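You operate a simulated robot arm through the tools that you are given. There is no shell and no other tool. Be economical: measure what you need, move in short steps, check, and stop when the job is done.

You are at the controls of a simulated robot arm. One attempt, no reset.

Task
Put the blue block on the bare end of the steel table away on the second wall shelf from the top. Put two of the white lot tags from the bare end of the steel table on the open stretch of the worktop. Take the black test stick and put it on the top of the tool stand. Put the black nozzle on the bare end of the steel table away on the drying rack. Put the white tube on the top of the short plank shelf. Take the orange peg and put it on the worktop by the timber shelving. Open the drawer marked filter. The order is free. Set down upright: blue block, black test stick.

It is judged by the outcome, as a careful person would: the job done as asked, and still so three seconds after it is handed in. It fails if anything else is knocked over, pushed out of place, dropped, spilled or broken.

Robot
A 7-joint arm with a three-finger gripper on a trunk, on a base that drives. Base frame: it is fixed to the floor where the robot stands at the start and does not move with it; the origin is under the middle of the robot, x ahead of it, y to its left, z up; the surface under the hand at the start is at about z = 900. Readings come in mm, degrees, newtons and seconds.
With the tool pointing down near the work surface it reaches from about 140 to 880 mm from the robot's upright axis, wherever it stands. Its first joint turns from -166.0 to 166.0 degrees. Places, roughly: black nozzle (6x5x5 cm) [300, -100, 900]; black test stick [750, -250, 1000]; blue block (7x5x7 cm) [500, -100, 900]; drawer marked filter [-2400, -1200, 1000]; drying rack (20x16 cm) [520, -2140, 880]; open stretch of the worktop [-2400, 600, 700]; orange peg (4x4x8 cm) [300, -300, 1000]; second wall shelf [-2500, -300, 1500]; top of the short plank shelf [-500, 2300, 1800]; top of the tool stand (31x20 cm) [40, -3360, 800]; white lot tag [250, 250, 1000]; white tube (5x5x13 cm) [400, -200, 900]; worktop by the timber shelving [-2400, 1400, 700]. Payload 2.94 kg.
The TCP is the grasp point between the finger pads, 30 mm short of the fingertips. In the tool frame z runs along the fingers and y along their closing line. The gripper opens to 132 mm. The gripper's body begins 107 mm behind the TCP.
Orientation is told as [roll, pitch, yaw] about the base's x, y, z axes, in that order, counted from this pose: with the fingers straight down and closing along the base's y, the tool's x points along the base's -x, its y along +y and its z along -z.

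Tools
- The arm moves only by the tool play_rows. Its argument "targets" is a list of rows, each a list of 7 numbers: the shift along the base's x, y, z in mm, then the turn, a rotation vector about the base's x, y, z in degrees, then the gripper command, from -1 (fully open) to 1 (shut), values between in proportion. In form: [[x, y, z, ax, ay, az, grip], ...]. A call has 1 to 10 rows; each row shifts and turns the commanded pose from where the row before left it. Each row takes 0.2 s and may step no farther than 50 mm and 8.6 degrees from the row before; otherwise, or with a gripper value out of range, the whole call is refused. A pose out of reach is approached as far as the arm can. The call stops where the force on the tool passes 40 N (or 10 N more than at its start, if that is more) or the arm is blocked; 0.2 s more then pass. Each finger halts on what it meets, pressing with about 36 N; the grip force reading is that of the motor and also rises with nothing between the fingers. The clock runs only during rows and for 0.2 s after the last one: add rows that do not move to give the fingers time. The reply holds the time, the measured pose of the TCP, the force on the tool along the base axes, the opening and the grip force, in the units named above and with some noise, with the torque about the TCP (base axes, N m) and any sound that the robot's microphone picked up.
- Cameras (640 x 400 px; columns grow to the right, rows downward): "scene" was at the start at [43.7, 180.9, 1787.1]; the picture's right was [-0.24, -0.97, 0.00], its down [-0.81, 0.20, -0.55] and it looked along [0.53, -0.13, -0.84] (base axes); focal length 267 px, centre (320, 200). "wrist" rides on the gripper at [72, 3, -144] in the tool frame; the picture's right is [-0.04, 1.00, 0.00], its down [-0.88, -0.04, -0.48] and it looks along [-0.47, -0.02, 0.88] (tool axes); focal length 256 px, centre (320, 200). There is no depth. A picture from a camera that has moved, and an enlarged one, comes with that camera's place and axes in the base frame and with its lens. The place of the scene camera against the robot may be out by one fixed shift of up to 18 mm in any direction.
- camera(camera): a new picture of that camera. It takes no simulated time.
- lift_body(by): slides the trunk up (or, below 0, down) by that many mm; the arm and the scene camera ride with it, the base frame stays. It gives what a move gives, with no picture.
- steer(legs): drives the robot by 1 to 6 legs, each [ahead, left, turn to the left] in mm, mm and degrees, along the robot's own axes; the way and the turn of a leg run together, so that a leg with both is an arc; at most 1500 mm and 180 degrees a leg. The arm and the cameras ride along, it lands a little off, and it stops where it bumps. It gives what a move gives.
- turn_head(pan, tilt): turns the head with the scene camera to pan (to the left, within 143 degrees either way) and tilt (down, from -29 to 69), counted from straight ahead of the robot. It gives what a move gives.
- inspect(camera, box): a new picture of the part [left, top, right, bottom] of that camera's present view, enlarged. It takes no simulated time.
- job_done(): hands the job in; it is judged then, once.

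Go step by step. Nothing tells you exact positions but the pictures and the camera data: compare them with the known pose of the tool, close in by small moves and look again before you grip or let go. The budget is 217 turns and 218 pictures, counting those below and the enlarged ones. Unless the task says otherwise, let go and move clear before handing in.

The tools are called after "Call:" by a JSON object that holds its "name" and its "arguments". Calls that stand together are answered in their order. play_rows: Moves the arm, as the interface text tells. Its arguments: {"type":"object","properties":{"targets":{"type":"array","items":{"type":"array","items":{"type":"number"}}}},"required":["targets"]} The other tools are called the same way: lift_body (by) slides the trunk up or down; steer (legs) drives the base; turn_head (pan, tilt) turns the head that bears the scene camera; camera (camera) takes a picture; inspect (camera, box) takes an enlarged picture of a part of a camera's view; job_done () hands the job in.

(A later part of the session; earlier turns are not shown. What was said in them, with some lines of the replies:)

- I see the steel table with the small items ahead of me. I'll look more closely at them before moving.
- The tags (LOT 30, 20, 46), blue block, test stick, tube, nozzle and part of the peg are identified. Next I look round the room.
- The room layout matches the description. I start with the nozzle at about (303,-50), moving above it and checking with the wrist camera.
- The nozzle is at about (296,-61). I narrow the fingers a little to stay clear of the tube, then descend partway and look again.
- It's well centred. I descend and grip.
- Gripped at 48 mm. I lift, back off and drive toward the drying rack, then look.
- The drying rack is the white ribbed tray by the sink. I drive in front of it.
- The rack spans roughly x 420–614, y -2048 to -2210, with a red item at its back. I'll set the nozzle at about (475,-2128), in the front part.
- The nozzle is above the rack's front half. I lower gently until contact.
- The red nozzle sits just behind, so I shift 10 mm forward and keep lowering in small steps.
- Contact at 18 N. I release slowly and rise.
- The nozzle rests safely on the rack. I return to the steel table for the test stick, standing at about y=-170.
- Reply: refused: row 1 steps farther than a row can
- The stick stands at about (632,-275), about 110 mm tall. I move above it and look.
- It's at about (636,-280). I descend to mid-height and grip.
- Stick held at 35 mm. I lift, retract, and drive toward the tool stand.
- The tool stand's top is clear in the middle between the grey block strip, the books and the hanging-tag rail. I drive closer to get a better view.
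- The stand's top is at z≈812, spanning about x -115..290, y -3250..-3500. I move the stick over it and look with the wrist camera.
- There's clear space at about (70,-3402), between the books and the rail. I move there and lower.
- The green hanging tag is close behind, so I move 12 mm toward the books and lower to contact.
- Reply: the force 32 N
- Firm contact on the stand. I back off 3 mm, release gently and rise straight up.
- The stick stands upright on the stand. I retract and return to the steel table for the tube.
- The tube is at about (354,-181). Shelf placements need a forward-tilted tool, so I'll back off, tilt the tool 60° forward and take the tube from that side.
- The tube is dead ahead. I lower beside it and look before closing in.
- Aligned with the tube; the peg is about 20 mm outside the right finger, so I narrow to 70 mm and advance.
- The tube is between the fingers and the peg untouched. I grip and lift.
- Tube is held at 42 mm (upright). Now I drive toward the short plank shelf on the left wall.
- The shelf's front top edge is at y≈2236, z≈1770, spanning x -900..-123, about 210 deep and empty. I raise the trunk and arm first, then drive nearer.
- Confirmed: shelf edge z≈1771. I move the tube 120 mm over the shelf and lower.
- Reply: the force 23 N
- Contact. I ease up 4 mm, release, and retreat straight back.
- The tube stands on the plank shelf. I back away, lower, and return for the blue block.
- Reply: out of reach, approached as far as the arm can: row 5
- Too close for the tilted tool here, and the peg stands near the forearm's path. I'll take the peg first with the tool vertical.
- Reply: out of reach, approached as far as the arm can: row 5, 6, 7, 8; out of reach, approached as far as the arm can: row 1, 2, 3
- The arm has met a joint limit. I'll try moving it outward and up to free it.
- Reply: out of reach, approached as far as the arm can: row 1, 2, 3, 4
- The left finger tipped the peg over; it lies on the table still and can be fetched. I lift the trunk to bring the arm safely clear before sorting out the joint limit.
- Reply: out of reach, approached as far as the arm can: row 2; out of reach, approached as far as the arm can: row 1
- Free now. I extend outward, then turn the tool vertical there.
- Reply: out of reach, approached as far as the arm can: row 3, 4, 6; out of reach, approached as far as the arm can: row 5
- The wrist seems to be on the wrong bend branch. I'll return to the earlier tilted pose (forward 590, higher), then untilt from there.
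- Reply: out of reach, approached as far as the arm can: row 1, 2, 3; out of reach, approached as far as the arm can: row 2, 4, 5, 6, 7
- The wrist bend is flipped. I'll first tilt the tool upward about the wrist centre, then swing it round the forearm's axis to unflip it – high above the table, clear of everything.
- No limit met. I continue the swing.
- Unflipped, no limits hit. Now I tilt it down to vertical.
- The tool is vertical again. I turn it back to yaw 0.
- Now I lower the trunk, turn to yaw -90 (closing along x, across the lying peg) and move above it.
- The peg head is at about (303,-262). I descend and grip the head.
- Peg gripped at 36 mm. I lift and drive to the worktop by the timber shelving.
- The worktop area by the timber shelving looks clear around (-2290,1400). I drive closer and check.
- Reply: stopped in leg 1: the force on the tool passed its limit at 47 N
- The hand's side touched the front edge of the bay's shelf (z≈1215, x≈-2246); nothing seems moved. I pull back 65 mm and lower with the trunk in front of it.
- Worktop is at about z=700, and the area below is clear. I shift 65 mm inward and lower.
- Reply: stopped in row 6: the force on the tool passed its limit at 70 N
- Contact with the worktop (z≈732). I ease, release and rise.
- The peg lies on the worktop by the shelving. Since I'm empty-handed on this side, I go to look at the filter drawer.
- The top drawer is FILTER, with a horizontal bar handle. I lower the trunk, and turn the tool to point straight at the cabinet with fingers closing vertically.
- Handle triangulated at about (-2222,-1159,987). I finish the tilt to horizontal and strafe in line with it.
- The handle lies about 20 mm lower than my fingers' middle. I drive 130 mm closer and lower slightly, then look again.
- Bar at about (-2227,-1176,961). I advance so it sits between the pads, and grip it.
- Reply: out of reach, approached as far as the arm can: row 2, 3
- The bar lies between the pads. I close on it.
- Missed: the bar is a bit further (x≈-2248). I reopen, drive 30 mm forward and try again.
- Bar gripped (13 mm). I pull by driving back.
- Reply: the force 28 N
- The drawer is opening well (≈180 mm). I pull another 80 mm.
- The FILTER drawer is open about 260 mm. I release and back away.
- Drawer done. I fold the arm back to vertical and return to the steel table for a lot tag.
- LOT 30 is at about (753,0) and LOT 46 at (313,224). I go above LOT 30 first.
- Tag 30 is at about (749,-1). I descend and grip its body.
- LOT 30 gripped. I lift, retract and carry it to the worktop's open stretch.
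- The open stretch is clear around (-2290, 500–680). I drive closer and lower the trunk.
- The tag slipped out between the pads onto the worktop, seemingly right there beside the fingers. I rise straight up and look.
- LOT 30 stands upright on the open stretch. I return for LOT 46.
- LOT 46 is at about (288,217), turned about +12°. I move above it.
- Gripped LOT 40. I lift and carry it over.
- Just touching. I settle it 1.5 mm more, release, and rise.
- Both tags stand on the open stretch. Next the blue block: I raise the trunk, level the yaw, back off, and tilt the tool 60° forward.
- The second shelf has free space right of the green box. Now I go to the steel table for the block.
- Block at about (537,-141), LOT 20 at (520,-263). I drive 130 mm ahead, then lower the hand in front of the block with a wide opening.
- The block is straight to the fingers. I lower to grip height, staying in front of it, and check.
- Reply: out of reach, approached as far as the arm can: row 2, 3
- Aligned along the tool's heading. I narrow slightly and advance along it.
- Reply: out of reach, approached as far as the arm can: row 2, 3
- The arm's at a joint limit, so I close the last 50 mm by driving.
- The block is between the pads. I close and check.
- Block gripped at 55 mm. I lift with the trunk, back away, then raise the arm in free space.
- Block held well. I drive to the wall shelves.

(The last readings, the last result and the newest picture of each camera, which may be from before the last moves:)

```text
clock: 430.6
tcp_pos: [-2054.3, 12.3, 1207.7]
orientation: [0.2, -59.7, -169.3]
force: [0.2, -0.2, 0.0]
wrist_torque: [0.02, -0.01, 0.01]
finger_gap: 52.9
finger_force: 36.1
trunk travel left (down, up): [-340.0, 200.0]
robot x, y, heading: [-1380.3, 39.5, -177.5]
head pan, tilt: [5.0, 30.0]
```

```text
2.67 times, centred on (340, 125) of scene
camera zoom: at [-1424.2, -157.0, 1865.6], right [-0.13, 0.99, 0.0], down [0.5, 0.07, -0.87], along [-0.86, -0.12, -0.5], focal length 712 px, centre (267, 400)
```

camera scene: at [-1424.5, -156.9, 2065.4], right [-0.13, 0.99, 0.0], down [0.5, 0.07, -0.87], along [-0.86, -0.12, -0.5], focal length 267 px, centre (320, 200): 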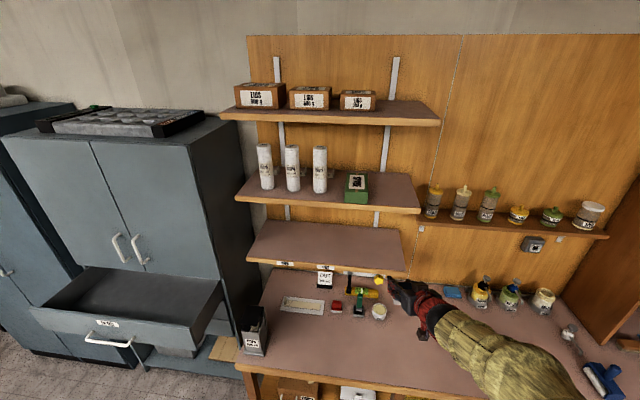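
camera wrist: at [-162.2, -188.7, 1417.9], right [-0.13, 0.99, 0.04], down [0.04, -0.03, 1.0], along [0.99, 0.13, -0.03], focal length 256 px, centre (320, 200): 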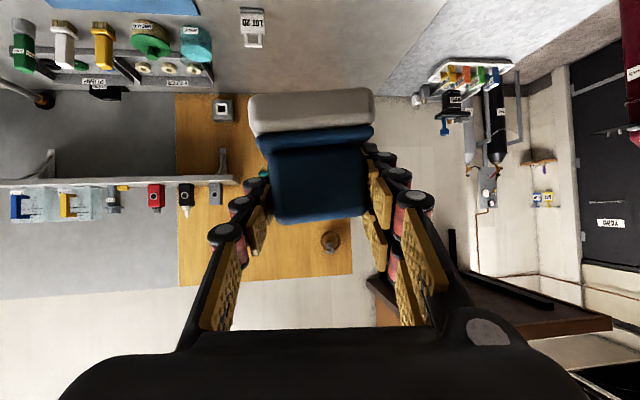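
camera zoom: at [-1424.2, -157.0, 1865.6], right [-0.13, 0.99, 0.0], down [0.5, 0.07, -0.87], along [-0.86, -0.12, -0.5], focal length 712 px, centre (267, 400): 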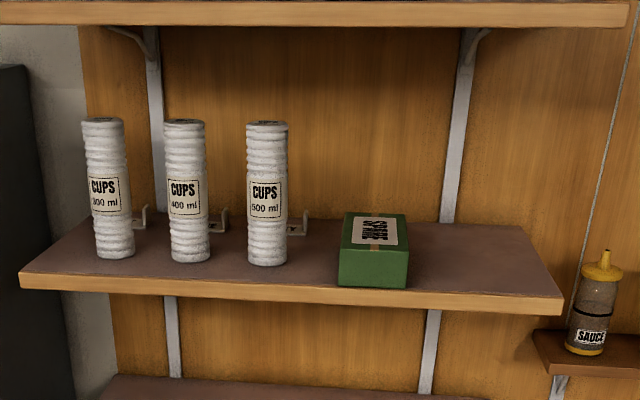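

Shelf 2: top z≈1503, front edge x≈-2375, right end y≈113; green box ends at y≈-95. I'll place the block at about (-2440, 15). Raise first, straighten.

Call:
{"name": "lift_body", "arguments": {"by": 200}}

Call:
{"name": "steer", "arguments": {"legs": [[0, 0, -2.5]]}}

Call:
{"name": "play_rows", "arguments": {"targets": [[0, 0, 45, 0, 0, -4, 1], [0, 0, 45, 0, 0, -4, 1], [0, 0, 45, 0, 0, 0, 1], [0, 0, 45, 0, 0, 0, 1], [0, 0, 20, 0, 0, 0, 1], [0, 0, 0, 0, 0, 0, 1]]}}

Call:
{"name": "camera", "arguments": {"camera": "scene"}}

Call:
{"name": "camera", "arguments": {"camera": "wrist"}}

```text
clock: 432.7
tcp_pos: [-2055.1, 12.0, 1407.0]
orientation: [0.2, -59.8, -169.3]
force: [0.1, -0.1, -0.9]
wrist_torque: [-0.01, 0.01, -0.01]
finger_gap: 52.7
finger_force: 36.4
trunk travel left (down, up): [-540.0, 0.0]
robot x, y, heading: [-1378.7, 36.4, -177.1]
head pan, tilt: [5.0, 30.0]
```

```text
clock: 433.5
tcp_pos: [-2055.9, 42.5, 1407.1]
orientation: [0.2, -59.8, -171.7]
force: [-0.1, 0.7, -0.9]
wrist_torque: [0.01, 0.0, 0.02]
finger_gap: 52.4
finger_force: 35.8
trunk travel left (down, up): [-540.0, 0.0]
robot x, y, heading: [-1381.2, 35.8, -179.6]
head pan, tilt: [5.0, 30.0]
```

```text
clock: 434.9
tcp_pos: [-2054.9, 41.0, 1605.6]
orientation: [0.2, -59.9, -179.9]
force: [0.6, 0.7, -1.2]
wrist_torque: [0.0, 0.03, 0.04]
finger_gap: 52.7
finger_force: 36.3
trunk travel left (down, up): [-540.0, 0.0]
robot x, y, heading: [-1378.3, 33.4, -179.8]
head pan, tilt: [5.0, 30.0]
```

```text
90 pictures are left
camera scene: at [-1433.1, -154.6, 2065.5], right [-0.09, 1.0, 0.0], down [0.5, 0.05, -0.87], along [-0.86, -0.08, -0.5], focal length 267 px, centre (320, 200)
```

scene: 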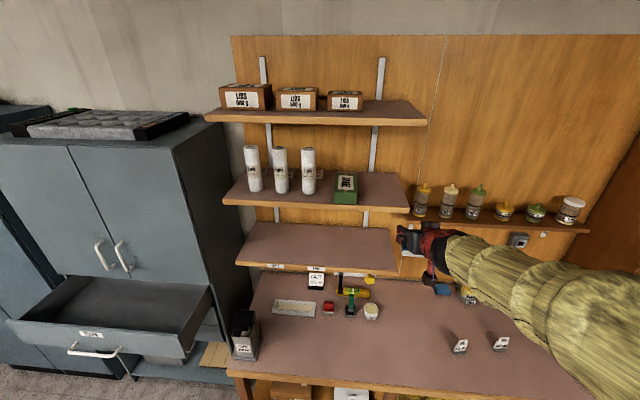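

```text
89 pictures are left
camera wrist: at [-1895.3, 40.4, 1617.0], right [-0.02, -1.0, 0.04], down [-0.03, 0.04, 1.0], along [-1.0, 0.01, -0.03], focal length 256 px, centre (320, 200)
```

wrist: 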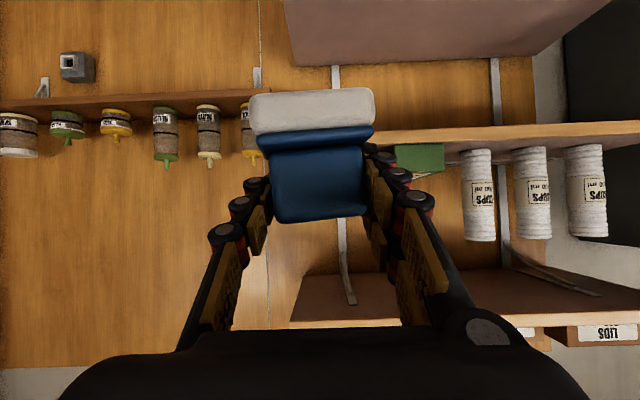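

Path is clear. I drive in, carrying the block over the shelf's edge.

Call:
{"name": "steer", "arguments": {"legs": [[330, 25, 0]]}}

Call:
{"name": "camera", "arguments": {"camera": "wrist"}}

Call:
{"name": "camera", "arguments": {"camera": "scene"}}

```text
clock: 437.1
tcp_pos: [-2382.2, 18.4, 1606.0]
orientation: [0.2, -59.8, -179.9]
force: [0.5, -0.2, -2.3]
wrist_torque: [-0.04, 0.02, 0.02]
finger_gap: 52.4
finger_force: 36.4
trunk travel left (down, up): [-540.0, 0.0]
robot x, y, heading: [-1700.4, 8.9, -179.9]
head pan, tilt: [5.0, 30.0]
```

```text
88 pictures are left
camera wrist: at [-2220.7, 14.8, 1616.8], right [-0.02, -1.0, 0.04], down [-0.03, 0.04, 1.0], along [-1.0, 0.02, -0.03], focal length 256 px, centre (320, 200)
```

wrist: 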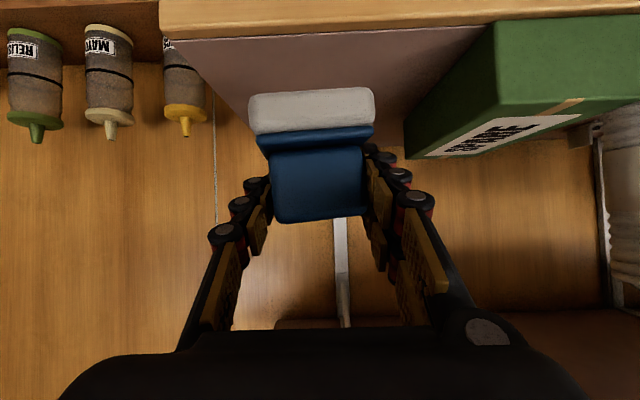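

```text
87 pictures are left
camera scene: at [-1759.0, -180.7, 2065.4], right [-0.09, 1.0, 0.0], down [0.5, 0.04, -0.87], along [-0.86, -0.08, -0.5], focal length 267 px, centre (320, 200)
```

scene: 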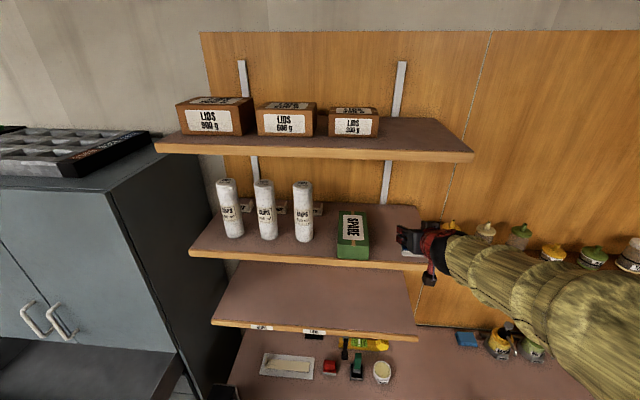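

Well centred between the shelf's end and the green box. I move 70 mm further in.

Call:
{"name": "play_rows", "arguments": {"targets": [[-25, 0, 0, 0, 0, 0, 1], [-25, 0, 0, 0, 0, 0, 1], [-22, 0, 0, 0, 0, 0, 1], [0, 0, -20, 0, 0, 0, 1], [0, 0, -15, 0, 0, 0, 1], [0, 0, 0, 0, 0, 0, 1]]}}

Call:
{"name": "camera", "arguments": {"camera": "wrist"}}

Call:
{"name": "inspect", "arguments": {"camera": "scene", "box": [320, 180, 480, 290]}}

```text
clock: 438.5
tcp_pos: [-2451.0, 17.2, 1573.5]
orientation: [0.1, -59.9, -179.8]
force: [-0.1, 0.5, -0.6]
wrist_torque: [-0.03, 0.01, -0.05]
finger_gap: 52.5
finger_force: 36.2
trunk travel left (down, up): [-540.0, 0.0]
robot x, y, heading: [-1705.5, 11.6, -180.0]
head pan, tilt: [5.0, 30.0]
```

```text
86 pictures are left
camera wrist: at [-2290.9, 14.4, 1583.8], right [-0.02, -1.0, 0.04], down [-0.03, 0.04, 1.0], along [-1.0, 0.01, -0.03], focal length 256 px, centre (320, 200)
```

wrist: 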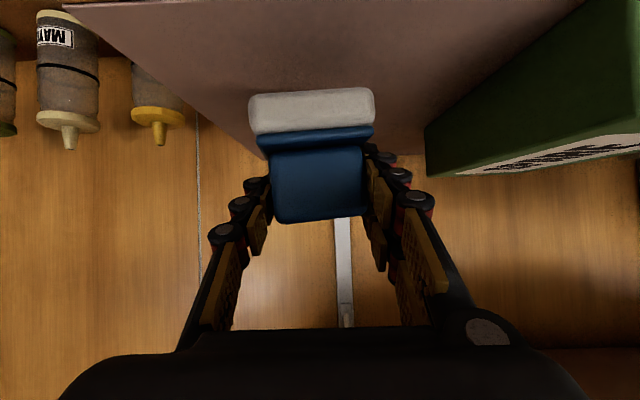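

```text
3.64 times, centred on (400, 235) of scene
camera zoom: at [-1756.4, -180.5, 2065.5], right [-0.09, 1.0, 0.0], down [0.5, 0.04, -0.87], along [-0.86, -0.08, -0.5], focal length 970 px, centre (29, 73)
```

zoom: 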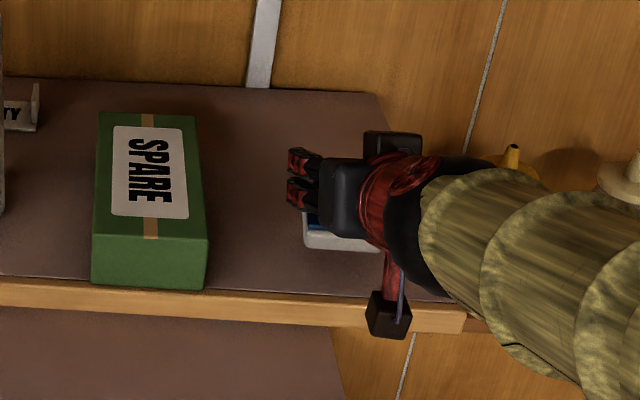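

The block is fully over the shelf. I lower to contact.

Call:
{"name": "play_rows", "arguments": {"targets": [[0, 0, -8, 0, 0, 0, 1], [0, 0, -5, 0, 0, 0, 1], [0, 0, -3, 0, 0, 0, 1], [0, 0, -3, 0, 0, 0, 1], [0, 0, 0, 0, 0, 0, 1]]}}

```text
clock: 439.7
tcp_pos: [-2453.7, 17.1, 1552.3]
orientation: [0.3, -59.8, -179.9]
force: [0.2, 0.1, -0.8]
wrist_torque: [0.01, 0.02, 0.02]
finger_gap: 52.6
finger_force: 36.2
trunk travel left (down, up): [-540.0, 0.0]
robot x, y, heading: [-1702.1, 11.9, -179.8]
head pan, tilt: [5.0, 30.0]
```

Call:
{"name": "play_rows", "arguments": {"targets": [[0, 0, -3, 0, 0, 0, 1], [0, 0, -3, 0, 0, 0, 1], [0, 0, -2, 0, 0, 0, 1], [0, 0, -2, 0, 0, 0, 1], [0, 0, 0, 0, 0, 0, 1]]}}

Call:
{"name": "camera", "arguments": {"camera": "wrist"}}

```text
clock: 440.9
tcp_pos: [-2450.5, 17.9, 1549.9]
orientation: [0.2, -60.5, -180.0]
force: [-6.4, 1.3, 36.0]
wrist_torque: [-0.93, 0.16, 0.0]
finger_gap: 52.7
finger_force: 36.4
trunk travel left (down, up): [-540.0, 0.0]
robot x, y, heading: [-1706.2, 10.4, -179.6]
head pan, tilt: [5.0, 30.0]
```

```text
84 pictures are left
camera wrist: at [-2290.7, 15.8, 1559.5], right [-0.02, -1.0, 0.04], down [-0.02, 0.04, 1.0], along [-1.0, 0.02, -0.02], focal length 256 px, centre (320, 200)
```

wrist: 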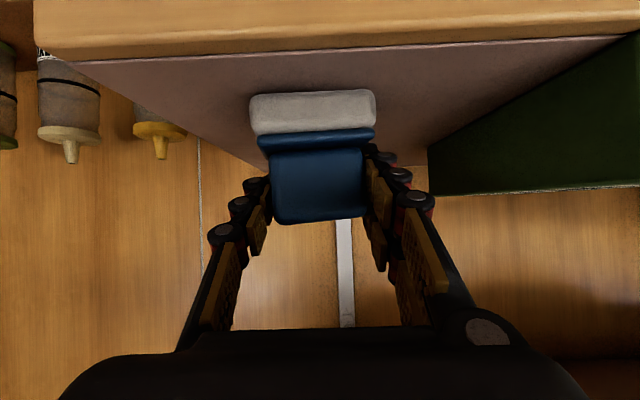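

Firm contact. I ease 5 mm, open slowly, and retreat straight back.

Call:
{"name": "play_rows", "arguments": {"targets": [[0, 0, 5, 0, 0, 0, 1], [0, 0, 0, 0, 0, 0, 0.2], [0, 0, 0, 0, 0, 0, 0.1], [0, 0, 0, 0, 0, 0, 0.0], [0, 0, 0, 0, 0, 0, -0.15], [0, 0, 0, 0, 0, 0, -0.3], [0, 0, 0, 0, 0, 0, -0.3]]}}

Call:
{"name": "camera", "arguments": {"camera": "wrist"}}

```text
clock: 442.5
tcp_pos: [-2451.8, 16.7, 1547.6]
orientation: [0.2, -59.9, -180.0]
force: [-0.3, 0.0, -0.8]
wrist_torque: [-0.01, 0.02, 0.0]
finger_gap: 85.9
finger_force: 0.0
trunk travel left (down, up): [-540.0, 0.0]
robot x, y, heading: [-1701.5, 7.8, -180.1]
head pan, tilt: [5.0, 30.0]
```

```text
83 pictures are left
camera wrist: at [-2291.1, 15.0, 1558.2], right [-0.02, -1.0, 0.04], down [-0.03, 0.04, 1.0], along [-1.0, 0.02, -0.03], focal length 256 px, centre (320, 200)
```

wrist: 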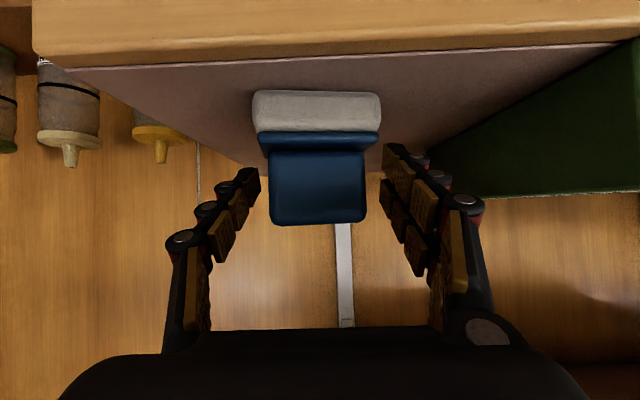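

Released and standing. I back straight out and check.

Call:
{"name": "steer", "arguments": {"legs": [[-350, 0, 0]]}}

Call:
{"name": "camera", "arguments": {"camera": "scene"}}

Call:
{"name": "inspect", "arguments": {"camera": "scene", "box": [230, 130, 450, 270]}}

Call:
{"name": "camera", "arguments": {"camera": "wrist"}}

```text
clock: 444.8
tcp_pos: [-2098.9, 15.8, 1548.7]
orientation: [0.3, -60.0, -179.6]
force: [0.9, -0.3, 0.8]
wrist_torque: [0.0, -0.01, -0.03]
finger_gap: 85.9
finger_force: 0.1
trunk travel left (down, up): [-540.0, 0.0]
robot x, y, heading: [-1352.0, 9.6, -179.5]
head pan, tilt: [5.0, 30.0]
```

```text
82 pictures are left
camera scene: at [-1403.4, -179.2, 2065.6], right [-0.09, 1.0, 0.0], down [0.5, 0.05, -0.87], along [-0.86, -0.08, -0.5], focal length 267 px, centre (320, 200)
```

scene: 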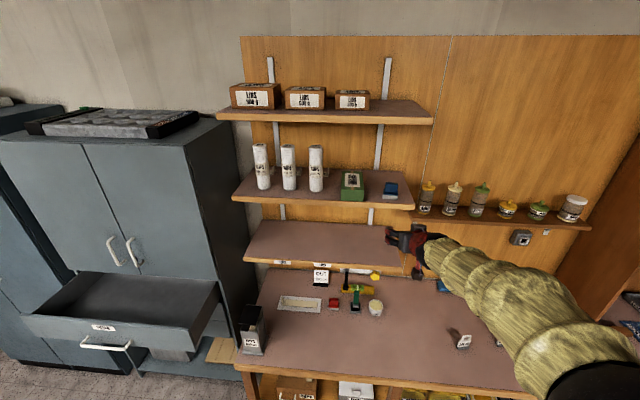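

```text
2.86 times, centred on (340, 200) of scene
camera zoom: at [-1403.4, -179.2, 2065.6], right [-0.09, 1.0, 0.0], down [0.5, 0.05, -0.87], along [-0.86, -0.08, -0.5], focal length 762 px, centre (263, 200)
```

zoom: 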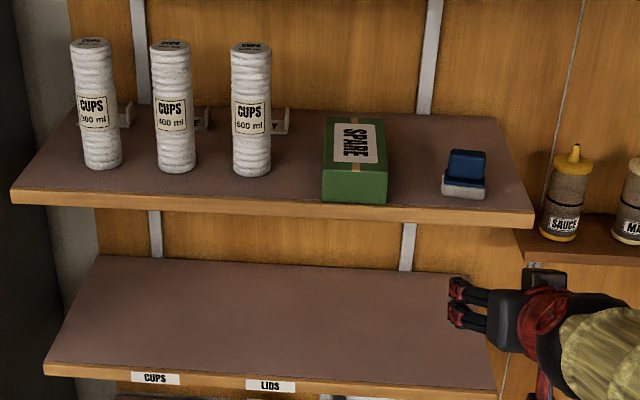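

```text
80 pictures are left
camera wrist: at [-1938.7, 14.1, 1558.9], right [-0.01, -1.0, 0.04], down [-0.03, 0.04, 1.0], along [-1.0, 0.01, -0.03], focal length 256 px, centre (320, 200)
```

wrist: 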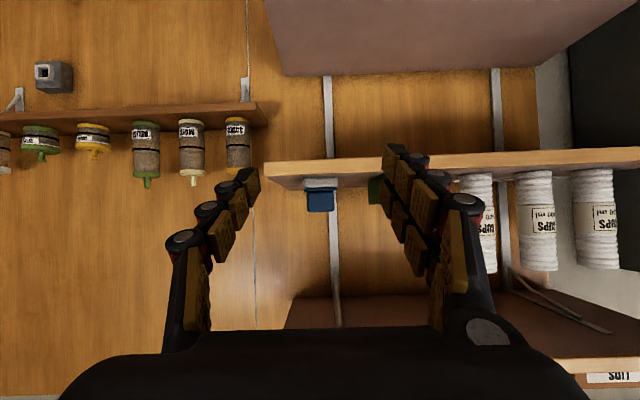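

The blue block stands upright on the second shelf. All the other goals were seen in place: tags, drawer, peg, tube, stick and nozzle. The arm is clear, so I hand in.

Call:
{"name": "job_done", "arguments": {}}

```text
The job is handed in.
```

I've handed the job in with every item in its place and the filter drawer open about 26 cm. Two things went less cleanly than they should have.

- **Orange peg:** I knocked it over on the steel table before picking it up. It now lies on its side on the worktop by the timber shelving.
- **Lot tags:** I moved LOT 30 and LOT 40. LOT 30 slipped out of the fingers as I set it down, but both tags are standing on the open stretch.

The blue block and the black test stick were set down upright. On the way to the worktop the hand also bumped the front edge of a shelf in the timber shelving, and nothing looked moved. I checked each item when I set it down but didn't go back round for a final look.
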